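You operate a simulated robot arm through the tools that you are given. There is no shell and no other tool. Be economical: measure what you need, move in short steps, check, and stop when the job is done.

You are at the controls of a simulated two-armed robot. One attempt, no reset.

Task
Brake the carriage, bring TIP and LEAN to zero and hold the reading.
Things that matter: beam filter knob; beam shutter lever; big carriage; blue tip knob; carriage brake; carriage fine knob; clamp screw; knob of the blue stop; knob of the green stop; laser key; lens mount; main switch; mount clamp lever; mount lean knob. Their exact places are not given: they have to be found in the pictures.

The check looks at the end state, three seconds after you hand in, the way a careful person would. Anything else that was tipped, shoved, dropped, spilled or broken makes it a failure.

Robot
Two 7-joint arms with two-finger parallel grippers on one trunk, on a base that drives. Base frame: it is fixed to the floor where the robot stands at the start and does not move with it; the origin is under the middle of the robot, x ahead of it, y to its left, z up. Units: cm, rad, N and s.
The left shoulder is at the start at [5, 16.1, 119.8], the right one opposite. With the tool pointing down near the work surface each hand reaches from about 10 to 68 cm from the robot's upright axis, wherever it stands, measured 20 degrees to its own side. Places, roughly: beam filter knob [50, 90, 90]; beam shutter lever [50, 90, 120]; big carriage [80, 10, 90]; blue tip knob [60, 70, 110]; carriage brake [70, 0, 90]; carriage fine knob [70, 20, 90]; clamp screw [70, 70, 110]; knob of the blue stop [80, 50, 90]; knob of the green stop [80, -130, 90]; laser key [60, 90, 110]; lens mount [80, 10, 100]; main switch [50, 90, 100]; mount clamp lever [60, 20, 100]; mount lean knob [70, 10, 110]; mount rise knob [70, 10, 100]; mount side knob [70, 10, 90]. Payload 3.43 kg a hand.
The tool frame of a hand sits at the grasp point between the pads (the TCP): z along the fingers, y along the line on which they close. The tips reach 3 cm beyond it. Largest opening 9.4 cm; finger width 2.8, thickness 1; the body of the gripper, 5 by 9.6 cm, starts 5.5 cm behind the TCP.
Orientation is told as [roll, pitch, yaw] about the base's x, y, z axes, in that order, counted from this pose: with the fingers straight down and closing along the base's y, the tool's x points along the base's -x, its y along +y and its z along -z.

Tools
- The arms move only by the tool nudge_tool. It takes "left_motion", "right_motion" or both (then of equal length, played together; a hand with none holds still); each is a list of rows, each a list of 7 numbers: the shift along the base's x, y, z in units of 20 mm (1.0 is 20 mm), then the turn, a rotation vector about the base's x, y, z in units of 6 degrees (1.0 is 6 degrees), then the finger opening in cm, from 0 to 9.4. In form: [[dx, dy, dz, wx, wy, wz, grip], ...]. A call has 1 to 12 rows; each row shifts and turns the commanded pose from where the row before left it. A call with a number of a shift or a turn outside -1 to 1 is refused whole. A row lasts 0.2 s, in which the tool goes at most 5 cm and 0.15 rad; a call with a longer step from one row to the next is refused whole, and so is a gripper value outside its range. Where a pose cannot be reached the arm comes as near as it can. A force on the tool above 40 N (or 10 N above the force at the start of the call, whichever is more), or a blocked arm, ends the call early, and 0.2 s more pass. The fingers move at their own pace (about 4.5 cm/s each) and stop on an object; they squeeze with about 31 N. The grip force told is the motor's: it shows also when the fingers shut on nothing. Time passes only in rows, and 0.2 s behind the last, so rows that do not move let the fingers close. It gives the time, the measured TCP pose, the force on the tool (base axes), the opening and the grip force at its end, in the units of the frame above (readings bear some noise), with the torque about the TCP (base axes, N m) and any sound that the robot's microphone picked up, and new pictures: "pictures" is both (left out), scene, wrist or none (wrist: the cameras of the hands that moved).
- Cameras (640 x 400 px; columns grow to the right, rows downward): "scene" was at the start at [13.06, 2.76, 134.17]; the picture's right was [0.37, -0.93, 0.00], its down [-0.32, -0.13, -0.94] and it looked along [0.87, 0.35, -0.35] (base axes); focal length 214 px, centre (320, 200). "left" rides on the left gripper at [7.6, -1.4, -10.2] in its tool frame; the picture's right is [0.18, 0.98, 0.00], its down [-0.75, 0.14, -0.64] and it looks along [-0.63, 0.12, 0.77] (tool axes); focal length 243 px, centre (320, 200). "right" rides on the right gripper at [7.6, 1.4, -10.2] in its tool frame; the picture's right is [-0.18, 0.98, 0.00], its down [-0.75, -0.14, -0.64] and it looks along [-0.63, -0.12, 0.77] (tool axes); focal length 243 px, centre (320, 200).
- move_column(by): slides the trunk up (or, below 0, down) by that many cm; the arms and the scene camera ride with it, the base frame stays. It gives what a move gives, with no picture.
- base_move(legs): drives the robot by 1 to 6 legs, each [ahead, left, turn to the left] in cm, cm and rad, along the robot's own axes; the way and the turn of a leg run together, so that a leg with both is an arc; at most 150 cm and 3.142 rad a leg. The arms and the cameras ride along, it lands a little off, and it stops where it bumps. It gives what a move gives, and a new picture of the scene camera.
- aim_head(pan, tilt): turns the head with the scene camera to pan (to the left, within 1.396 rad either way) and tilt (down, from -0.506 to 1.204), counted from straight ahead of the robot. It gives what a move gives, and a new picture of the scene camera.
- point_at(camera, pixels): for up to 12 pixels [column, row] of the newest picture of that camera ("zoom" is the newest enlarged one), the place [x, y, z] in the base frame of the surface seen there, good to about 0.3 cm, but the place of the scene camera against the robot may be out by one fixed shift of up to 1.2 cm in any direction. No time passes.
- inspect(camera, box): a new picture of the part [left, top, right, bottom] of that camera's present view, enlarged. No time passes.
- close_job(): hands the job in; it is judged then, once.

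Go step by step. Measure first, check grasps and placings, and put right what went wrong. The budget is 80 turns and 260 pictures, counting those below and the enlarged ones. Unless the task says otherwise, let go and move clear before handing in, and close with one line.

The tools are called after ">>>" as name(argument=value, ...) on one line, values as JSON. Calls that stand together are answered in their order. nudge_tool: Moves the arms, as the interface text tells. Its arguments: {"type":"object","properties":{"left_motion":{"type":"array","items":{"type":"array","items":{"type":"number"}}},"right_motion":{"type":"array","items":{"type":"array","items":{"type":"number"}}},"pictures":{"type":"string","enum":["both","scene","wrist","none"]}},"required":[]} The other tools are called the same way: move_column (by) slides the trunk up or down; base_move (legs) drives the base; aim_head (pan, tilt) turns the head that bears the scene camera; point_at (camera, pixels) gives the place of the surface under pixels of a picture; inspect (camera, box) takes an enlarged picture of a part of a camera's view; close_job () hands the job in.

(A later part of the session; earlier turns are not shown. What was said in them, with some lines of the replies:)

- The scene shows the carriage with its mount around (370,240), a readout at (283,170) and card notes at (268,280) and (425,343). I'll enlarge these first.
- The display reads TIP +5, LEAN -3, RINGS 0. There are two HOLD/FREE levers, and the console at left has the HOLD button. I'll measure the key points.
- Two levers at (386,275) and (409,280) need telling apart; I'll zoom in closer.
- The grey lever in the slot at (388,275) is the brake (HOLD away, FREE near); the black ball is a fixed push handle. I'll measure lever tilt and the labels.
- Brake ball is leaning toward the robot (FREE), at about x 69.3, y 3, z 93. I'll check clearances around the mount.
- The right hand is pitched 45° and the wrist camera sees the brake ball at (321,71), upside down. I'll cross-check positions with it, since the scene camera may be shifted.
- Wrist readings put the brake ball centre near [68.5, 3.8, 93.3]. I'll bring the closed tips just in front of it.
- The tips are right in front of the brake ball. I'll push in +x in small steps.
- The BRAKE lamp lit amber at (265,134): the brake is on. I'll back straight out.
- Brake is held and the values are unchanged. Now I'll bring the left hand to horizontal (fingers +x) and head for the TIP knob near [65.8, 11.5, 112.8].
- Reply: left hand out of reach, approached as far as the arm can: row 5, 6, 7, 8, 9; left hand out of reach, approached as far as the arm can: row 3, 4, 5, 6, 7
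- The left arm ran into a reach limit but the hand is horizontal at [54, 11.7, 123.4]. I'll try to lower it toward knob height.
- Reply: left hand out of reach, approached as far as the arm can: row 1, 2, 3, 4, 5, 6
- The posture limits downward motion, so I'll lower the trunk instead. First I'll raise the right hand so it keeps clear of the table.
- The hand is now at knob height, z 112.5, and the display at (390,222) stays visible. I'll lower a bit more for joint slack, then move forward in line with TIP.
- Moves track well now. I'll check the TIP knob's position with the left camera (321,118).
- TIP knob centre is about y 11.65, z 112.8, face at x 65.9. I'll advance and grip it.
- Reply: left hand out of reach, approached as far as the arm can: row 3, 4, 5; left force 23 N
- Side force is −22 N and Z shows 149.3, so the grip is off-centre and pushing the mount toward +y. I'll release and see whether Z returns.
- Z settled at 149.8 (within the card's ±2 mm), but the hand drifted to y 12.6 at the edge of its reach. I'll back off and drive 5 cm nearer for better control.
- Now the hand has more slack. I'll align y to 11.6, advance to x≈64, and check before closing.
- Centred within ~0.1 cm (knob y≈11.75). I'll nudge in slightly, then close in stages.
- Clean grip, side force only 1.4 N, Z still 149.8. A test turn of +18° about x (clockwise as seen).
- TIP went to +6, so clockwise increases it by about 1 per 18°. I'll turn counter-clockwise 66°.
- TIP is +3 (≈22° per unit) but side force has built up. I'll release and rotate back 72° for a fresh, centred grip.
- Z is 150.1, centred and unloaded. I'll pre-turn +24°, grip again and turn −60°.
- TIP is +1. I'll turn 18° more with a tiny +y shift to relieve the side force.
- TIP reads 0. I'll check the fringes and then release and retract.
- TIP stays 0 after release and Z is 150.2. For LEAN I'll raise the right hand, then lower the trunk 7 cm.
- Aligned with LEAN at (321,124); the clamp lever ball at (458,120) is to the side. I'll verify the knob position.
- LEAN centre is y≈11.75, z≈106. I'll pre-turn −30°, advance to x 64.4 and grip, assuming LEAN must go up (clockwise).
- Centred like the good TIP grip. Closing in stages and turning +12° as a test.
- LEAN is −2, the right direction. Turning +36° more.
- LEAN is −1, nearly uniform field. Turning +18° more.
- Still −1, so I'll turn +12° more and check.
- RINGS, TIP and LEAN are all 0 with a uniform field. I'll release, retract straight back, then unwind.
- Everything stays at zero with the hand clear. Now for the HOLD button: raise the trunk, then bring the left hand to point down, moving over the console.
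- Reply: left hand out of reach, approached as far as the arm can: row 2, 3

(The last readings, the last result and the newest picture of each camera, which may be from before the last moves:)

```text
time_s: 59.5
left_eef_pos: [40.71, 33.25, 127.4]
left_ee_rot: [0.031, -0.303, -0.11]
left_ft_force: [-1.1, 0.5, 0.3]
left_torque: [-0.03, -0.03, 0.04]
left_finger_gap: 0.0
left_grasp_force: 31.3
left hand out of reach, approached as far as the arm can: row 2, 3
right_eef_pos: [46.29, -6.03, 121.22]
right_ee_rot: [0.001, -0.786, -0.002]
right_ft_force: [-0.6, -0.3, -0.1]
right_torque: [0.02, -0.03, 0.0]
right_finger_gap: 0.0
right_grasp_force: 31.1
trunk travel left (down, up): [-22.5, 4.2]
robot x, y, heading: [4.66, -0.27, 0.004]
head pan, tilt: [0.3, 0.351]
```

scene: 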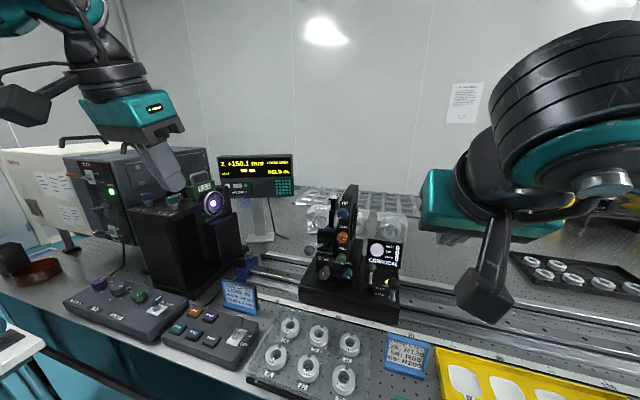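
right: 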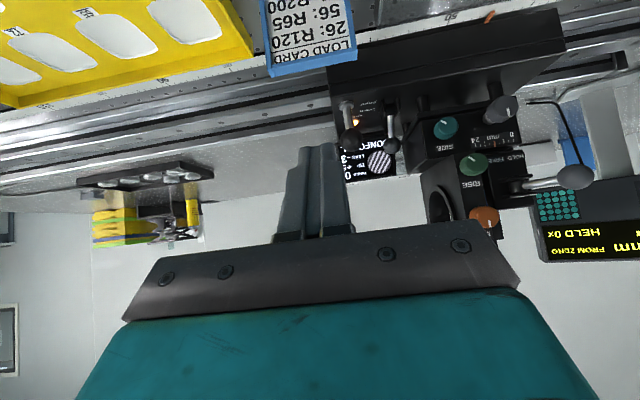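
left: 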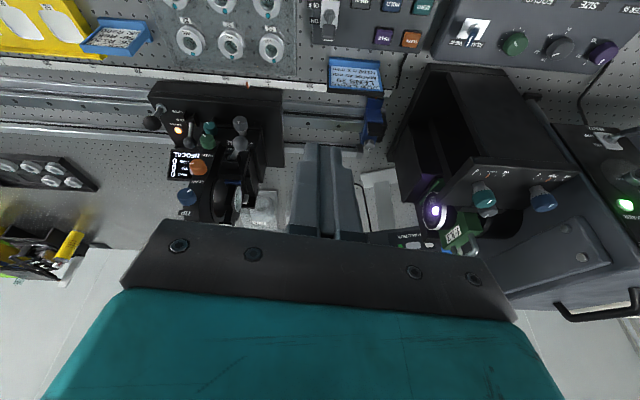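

The hand is nearly vertical with the console in the left camera's top edge (HOLD near (390,5)). I'll finish levelling and move back so that the console is in view.

>>> nudge_tool(left_motion=[[-0.5, 1, 0, 0, 1, 0.4, 0], [-0.5, 1, -0.5, 0, 1, 0.3, 0], [0, 1, -1, 0, 0.9, 0.3, 0], [0, 1, -1, 0, 0, 0, 0], [0, 0.8, -1, 0, 0, 0, 0], [0, 0, -1, 0, 0, 0, 0]])

>>> inspect(camera="scene", box=[150, 280, 270, 370])

```text
time_s: 60.9
left_eef_pos: [38.66, 42.98, 118.53]
left_ee_rot: [0.018, -0.002, -0.003]
left_ft_force: [-0.6, -0.1, 0.7]
left_torque: [0.04, -0.01, 0.01]
left_finger_gap: 0.01
left_grasp_force: 30.9
right_eef_pos: [46.12, -5.96, 121.3]
right_ee_rot: [0.002, -0.786, -0.003]
right_ft_force: [0.5, -0.2, -0.3]
right_torque: [0.01, -0.01, -0.02]
right_finger_gap: 0.01
right_grasp_force: 31.4
trunk travel left (down, up): [-22.5, 4.2]
robot x, y, heading: [5.0, -0.08, -0.006]
head pan, tilt: [0.3, 0.351]
```

scene: 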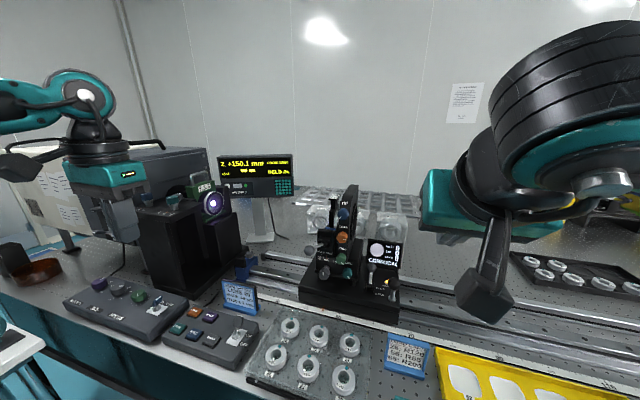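
left: 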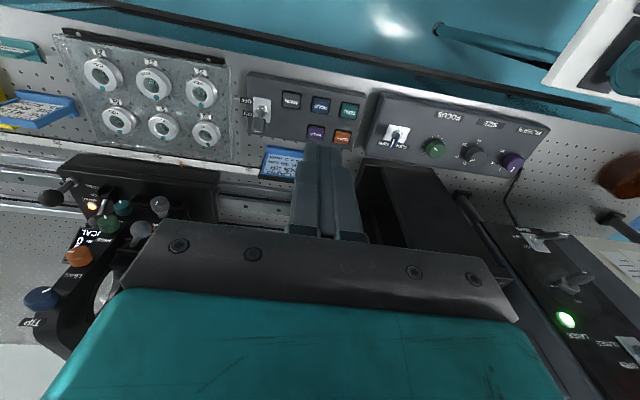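

```text
4.44 times, centred on (210, 325) of scene
```

zoom: 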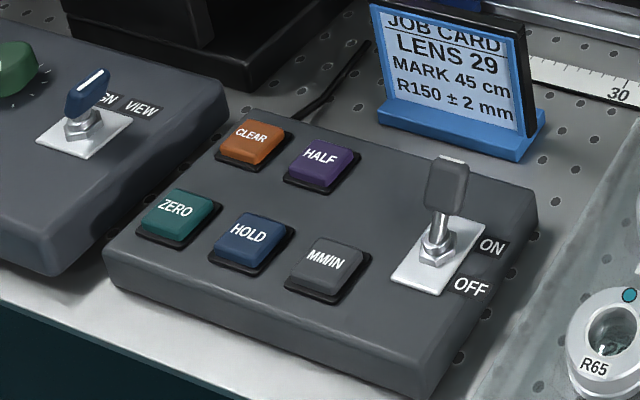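

>>> point_at(camera="left", pixels=[[320, 105], [348, 110], [291, 100], [316, 131], [343, 137], [259, 116], [334, 95]])

>>> inspect(camera="left", box=[250, 70, 390, 170])

```text
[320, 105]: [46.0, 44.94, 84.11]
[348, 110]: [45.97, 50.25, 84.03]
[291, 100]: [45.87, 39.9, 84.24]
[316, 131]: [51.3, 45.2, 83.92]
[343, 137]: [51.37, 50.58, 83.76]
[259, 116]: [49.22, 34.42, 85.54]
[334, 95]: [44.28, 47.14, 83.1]
```

```text
4.00 times, centred on (320, 120) of left
```

zoom: 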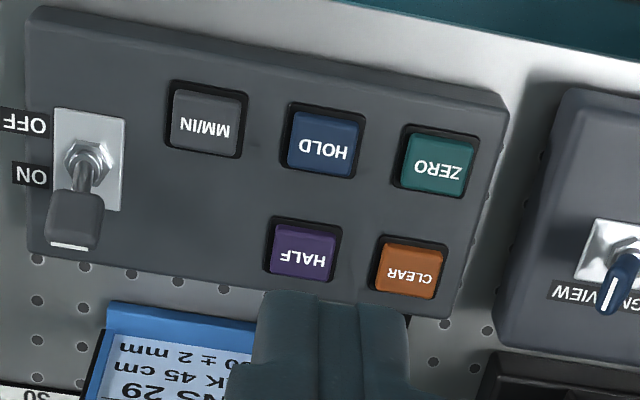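

HOLD button centre is [46.0, 44.95, 84.1]. I'll move above it and descend to TCP z ≈ 90.

>>> nudge_tool(left_motion=[[1, 0.33, -1, 0, 0, 0, 0], [1, 0.33, -1, 0, 0, 0, 0], [1, 0.32, -1, 0, 0, 0, 0], [0.67, 0, -1, 0, 0, 0, 0], [0, 0, -1, 0, 0, 0, 0], [0, 0, -1, 0, 0, 0, 0], [0, 0, -1, 0, 0, 0, 0], [0, 0, -1, 0, 0, 0, 0], [0, 0, -1, 0, 0, 0, 0], [0, 0, -1, 0, 0, 0, 0], [0, 0, -1, 0, 0, 0, 0], [0, 0, -1, 0, 0, 0, 0]])

>>> inspect(camera="left", box=[230, 70, 410, 190])

```text
time_s: 63.5
left_eef_pos: [46.11, 45.04, 94.64]
left_ee_rot: [0.02, -0.003, -0.002]
left_ft_force: [0.2, 0.7, 0.4]
left_torque: [0.02, 0.01, 0.01]
left_finger_gap: 0.0
left_grasp_force: 30.7
right_eef_pos: [46.16, -6.15, 121.27]
right_ee_rot: [0.002, -0.785, -0.001]
right_ft_force: [-0.4, -0.5, -0.1]
right_torque: [0.01, 0.01, 0.0]
right_finger_gap: 0.0
right_grasp_force: 30.8
trunk travel left (down, up): [-22.5, 4.2]
robot x, y, heading: [4.72, -0.07, -0.0]
head pan, tilt: [0.3, 0.351]
```

scene: 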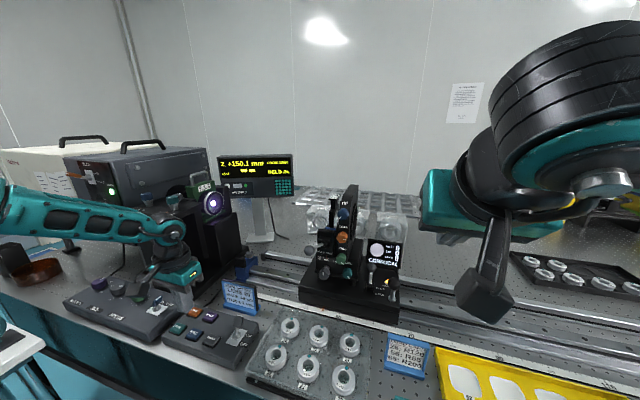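
left: 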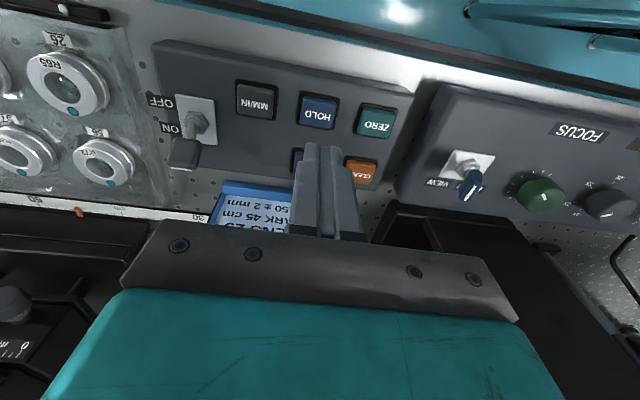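

```text
3.33 times, centred on (320, 130) of left
```

zoom: 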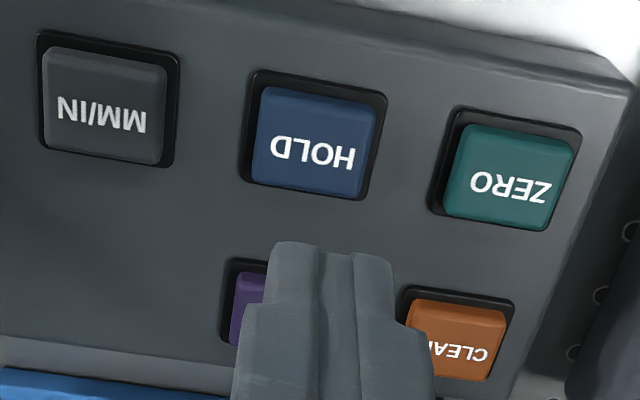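

Above HOLD with about 7.5 cm left. I'll re-measure and then descend to just above it.

>>> point_at(camera="left", pixels=[[316, 112], [300, 110], [334, 114]])

>>> nudge_tool(left_motion=[[0, 0, -1, 0, 0, 0, 0], [0, 0, -1, 0, 0, 0, 0], [0, 0, -0.9, 0, 0, 0, 0]])

>>> inspect(camera="left", box=[230, 70, 410, 190])

```text
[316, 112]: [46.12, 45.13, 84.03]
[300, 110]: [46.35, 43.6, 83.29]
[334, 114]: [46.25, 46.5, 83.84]
```

```text
time_s: 64.3
left_eef_pos: [45.96, 44.93, 88.57]
left_ee_rot: [0.017, -0.004, 0.0]
left_ft_force: [-0.3, 0.4, 1.5]
left_torque: [-0.03, -0.02, -0.03]
left_finger_gap: 0.0
left_grasp_force: 30.8
right_eef_pos: [46.16, -6.0, 121.22]
right_ee_rot: [0.001, -0.784, -0.002]
right_ft_force: [-0.1, -0.5, 0.6]
right_torque: [0.0, -0.01, 0.02]
right_finger_gap: 0.0
right_grasp_force: 31.0
trunk travel left (down, up): [-22.5, 4.2]
robot x, y, heading: [4.63, 0.04, -0.005]
head pan, tilt: [0.3, 0.351]
```

scene: 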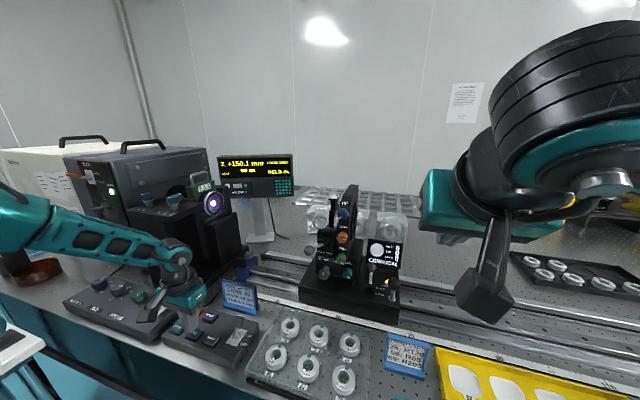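
left: 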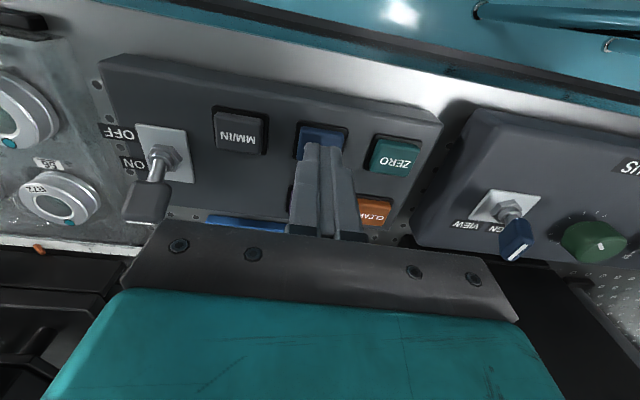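

```text
3.33 times, centred on (320, 130) of left
```

zoom: 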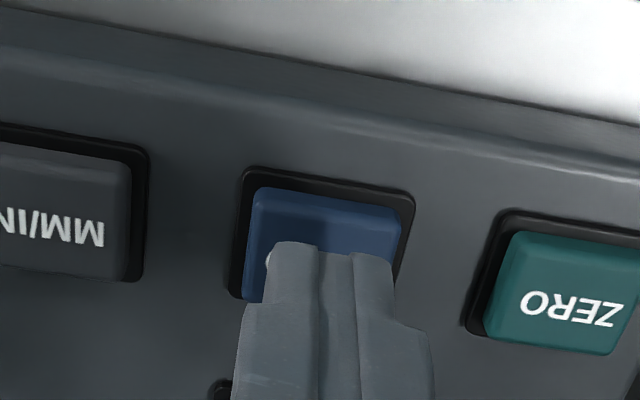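

Tips are centred on HOLD about 1.4 cm above it. Pressing in small steps, then lifting.

>>> nudge_tool(left_motion=[[0, 0, -0.3, 0, 0, 0, 0], [0, 0, -0.3, 0, 0, 0, 0], [0, 0, -0.15, 0, 0, 0, 0], [0, 0, -0.1, 0, 0, 0, 0], [0, 0, -0.1, 0, 0, 0, 0]])

>>> inspect(camera="scene", box=[200, 140, 320, 210])

```text
time_s: 65.5
left_eef_pos: [46.06, 44.86, 86.84]
left_ee_rot: [0.017, -0.004, -0.002]
left_ft_force: [-0.4, 0.2, 1.6]
left_torque: [0.01, 0.06, 0.0]
left_finger_gap: 0.0
left_grasp_force: 30.8
right_eef_pos: [46.19, -6.11, 121.23]
right_ee_rot: [0.002, -0.784, -0.001]
right_ft_force: [0.1, 0.0, 0.6]
right_torque: [-0.03, 0.04, 0.0]
right_finger_gap: 0.0
right_grasp_force: 31.1
trunk travel left (down, up): [-22.5, 4.2]
robot x, y, heading: [4.5, -0.58, -0.003]
head pan, tilt: [0.3, 0.351]
heard: click
```

scene: 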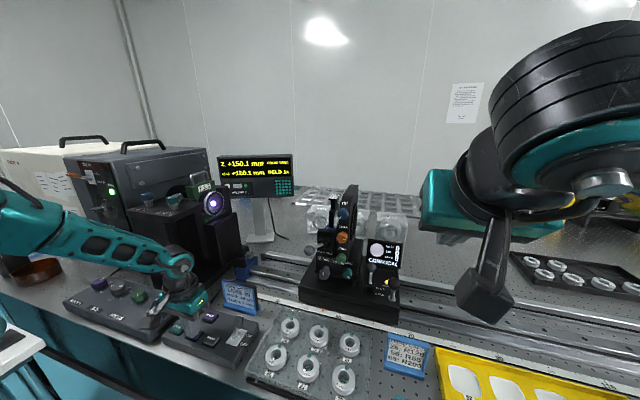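
left: 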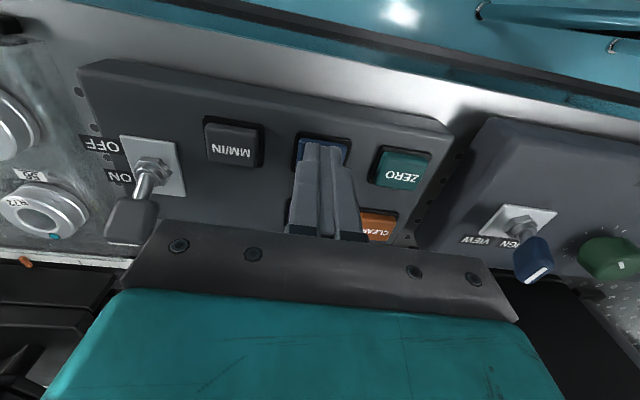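

```text
5.33 times, centred on (260, 175) of scene
```

zoom: 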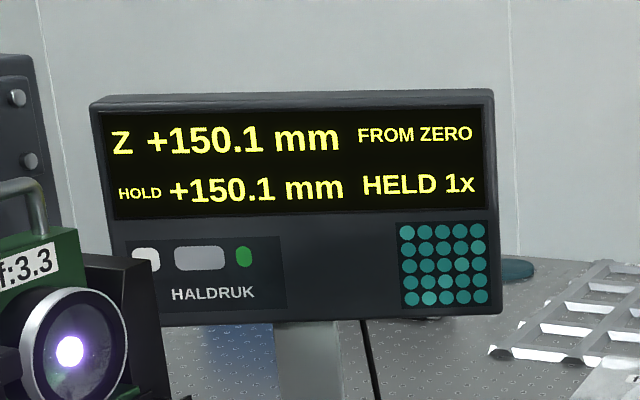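

A click was heard and the readout shows HOLD +150.1 mm, HELD 1x. I'll lift clear and do a final check.

>>> nudge_tool(left_motion=[[0, 0, 1, 0, 0, 0, 0], [0, 0, 1, 0, 0, 0, 0], [0, 0, 1, 0, 0, 0, 0], [0, 0, 1, 0, 0, 0, 0], [0, 0, 1, 0, 0, 0, 0], [0, 0, 1, 0, 0, 0, 0], [0, 0, 1, 0, 0, 0, 0], [0, 0, 1, 0, 0, 0, 0]], pictures="scene")

>>> inspect(camera="scene", box=[200, 140, 320, 210])

>>> inspect(camera="scene", box=[300, 180, 420, 310])

```text
time_s: 67.3
left_eef_pos: [45.95, 44.9, 102.86]
left_ee_rot: [0.017, -0.004, -0.001]
left_ft_force: [-0.8, -0.5, -0.8]
left_torque: [0.02, 0.0, -0.03]
left_finger_gap: 0.0
left_grasp_force: 31.2
right_eef_pos: [46.17, -6.02, 121.35]
right_ee_rot: [0.001, -0.786, -0.003]
right_ft_force: [-0.4, -0.4, -0.9]
right_torque: [0.0, 0.01, 0.01]
right_finger_gap: 0.01
right_grasp_force: 30.9
trunk travel left (down, up): [-22.5, 4.2]
robot x, y, heading: [4.92, 0.27, -0.001]
head pan, tilt: [0.3, 0.351]
```

scene: 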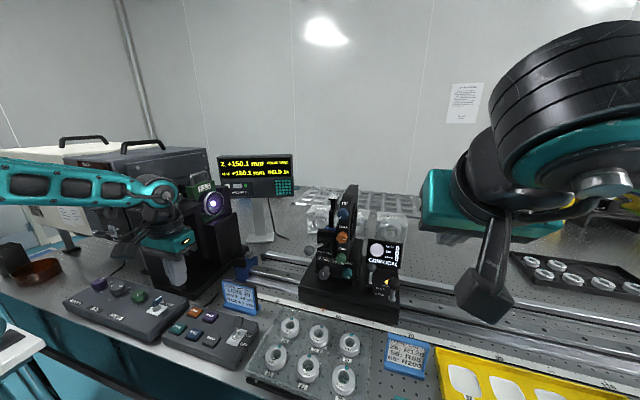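

```text
5.33 times, centred on (260, 175) of scene
```

zoom: 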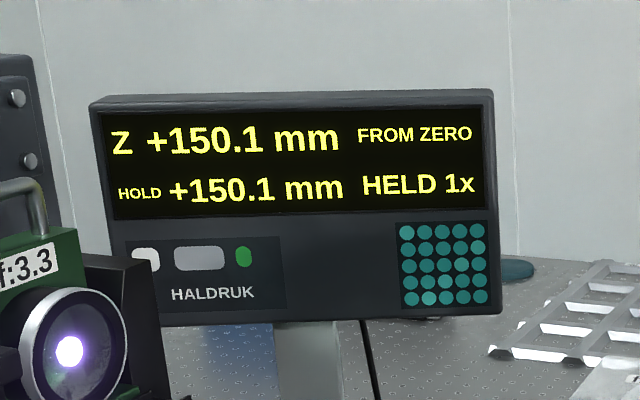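

```text
3.08 times, centred on (360, 245) of scene
```

zoom: 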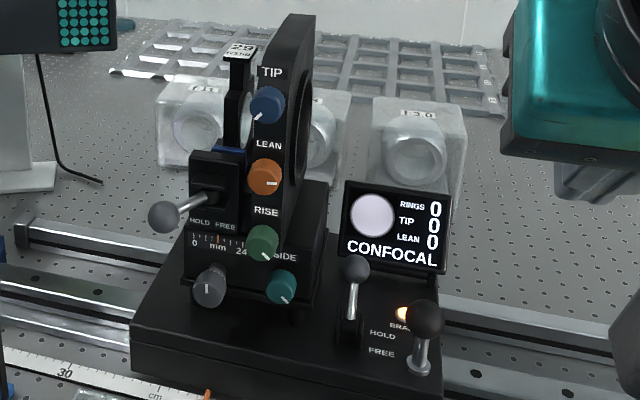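

The brake lamp is on, RINGS, TIP and LEAN all read 0, +150.1 mm is held once, and both hands are clear, so I'm handing in.

>>> close_job()

```text
The job is handed in.
```

The carriage is braked, TIP and LEAN both read 0, and the reading is held at +150.1 mm (HELD 1x); the first, off-centre grip on the TIP knob shifted the carriage slightly, leaving Z 0.1 mm off the starting 150.0 and within the card's ±2 mm.
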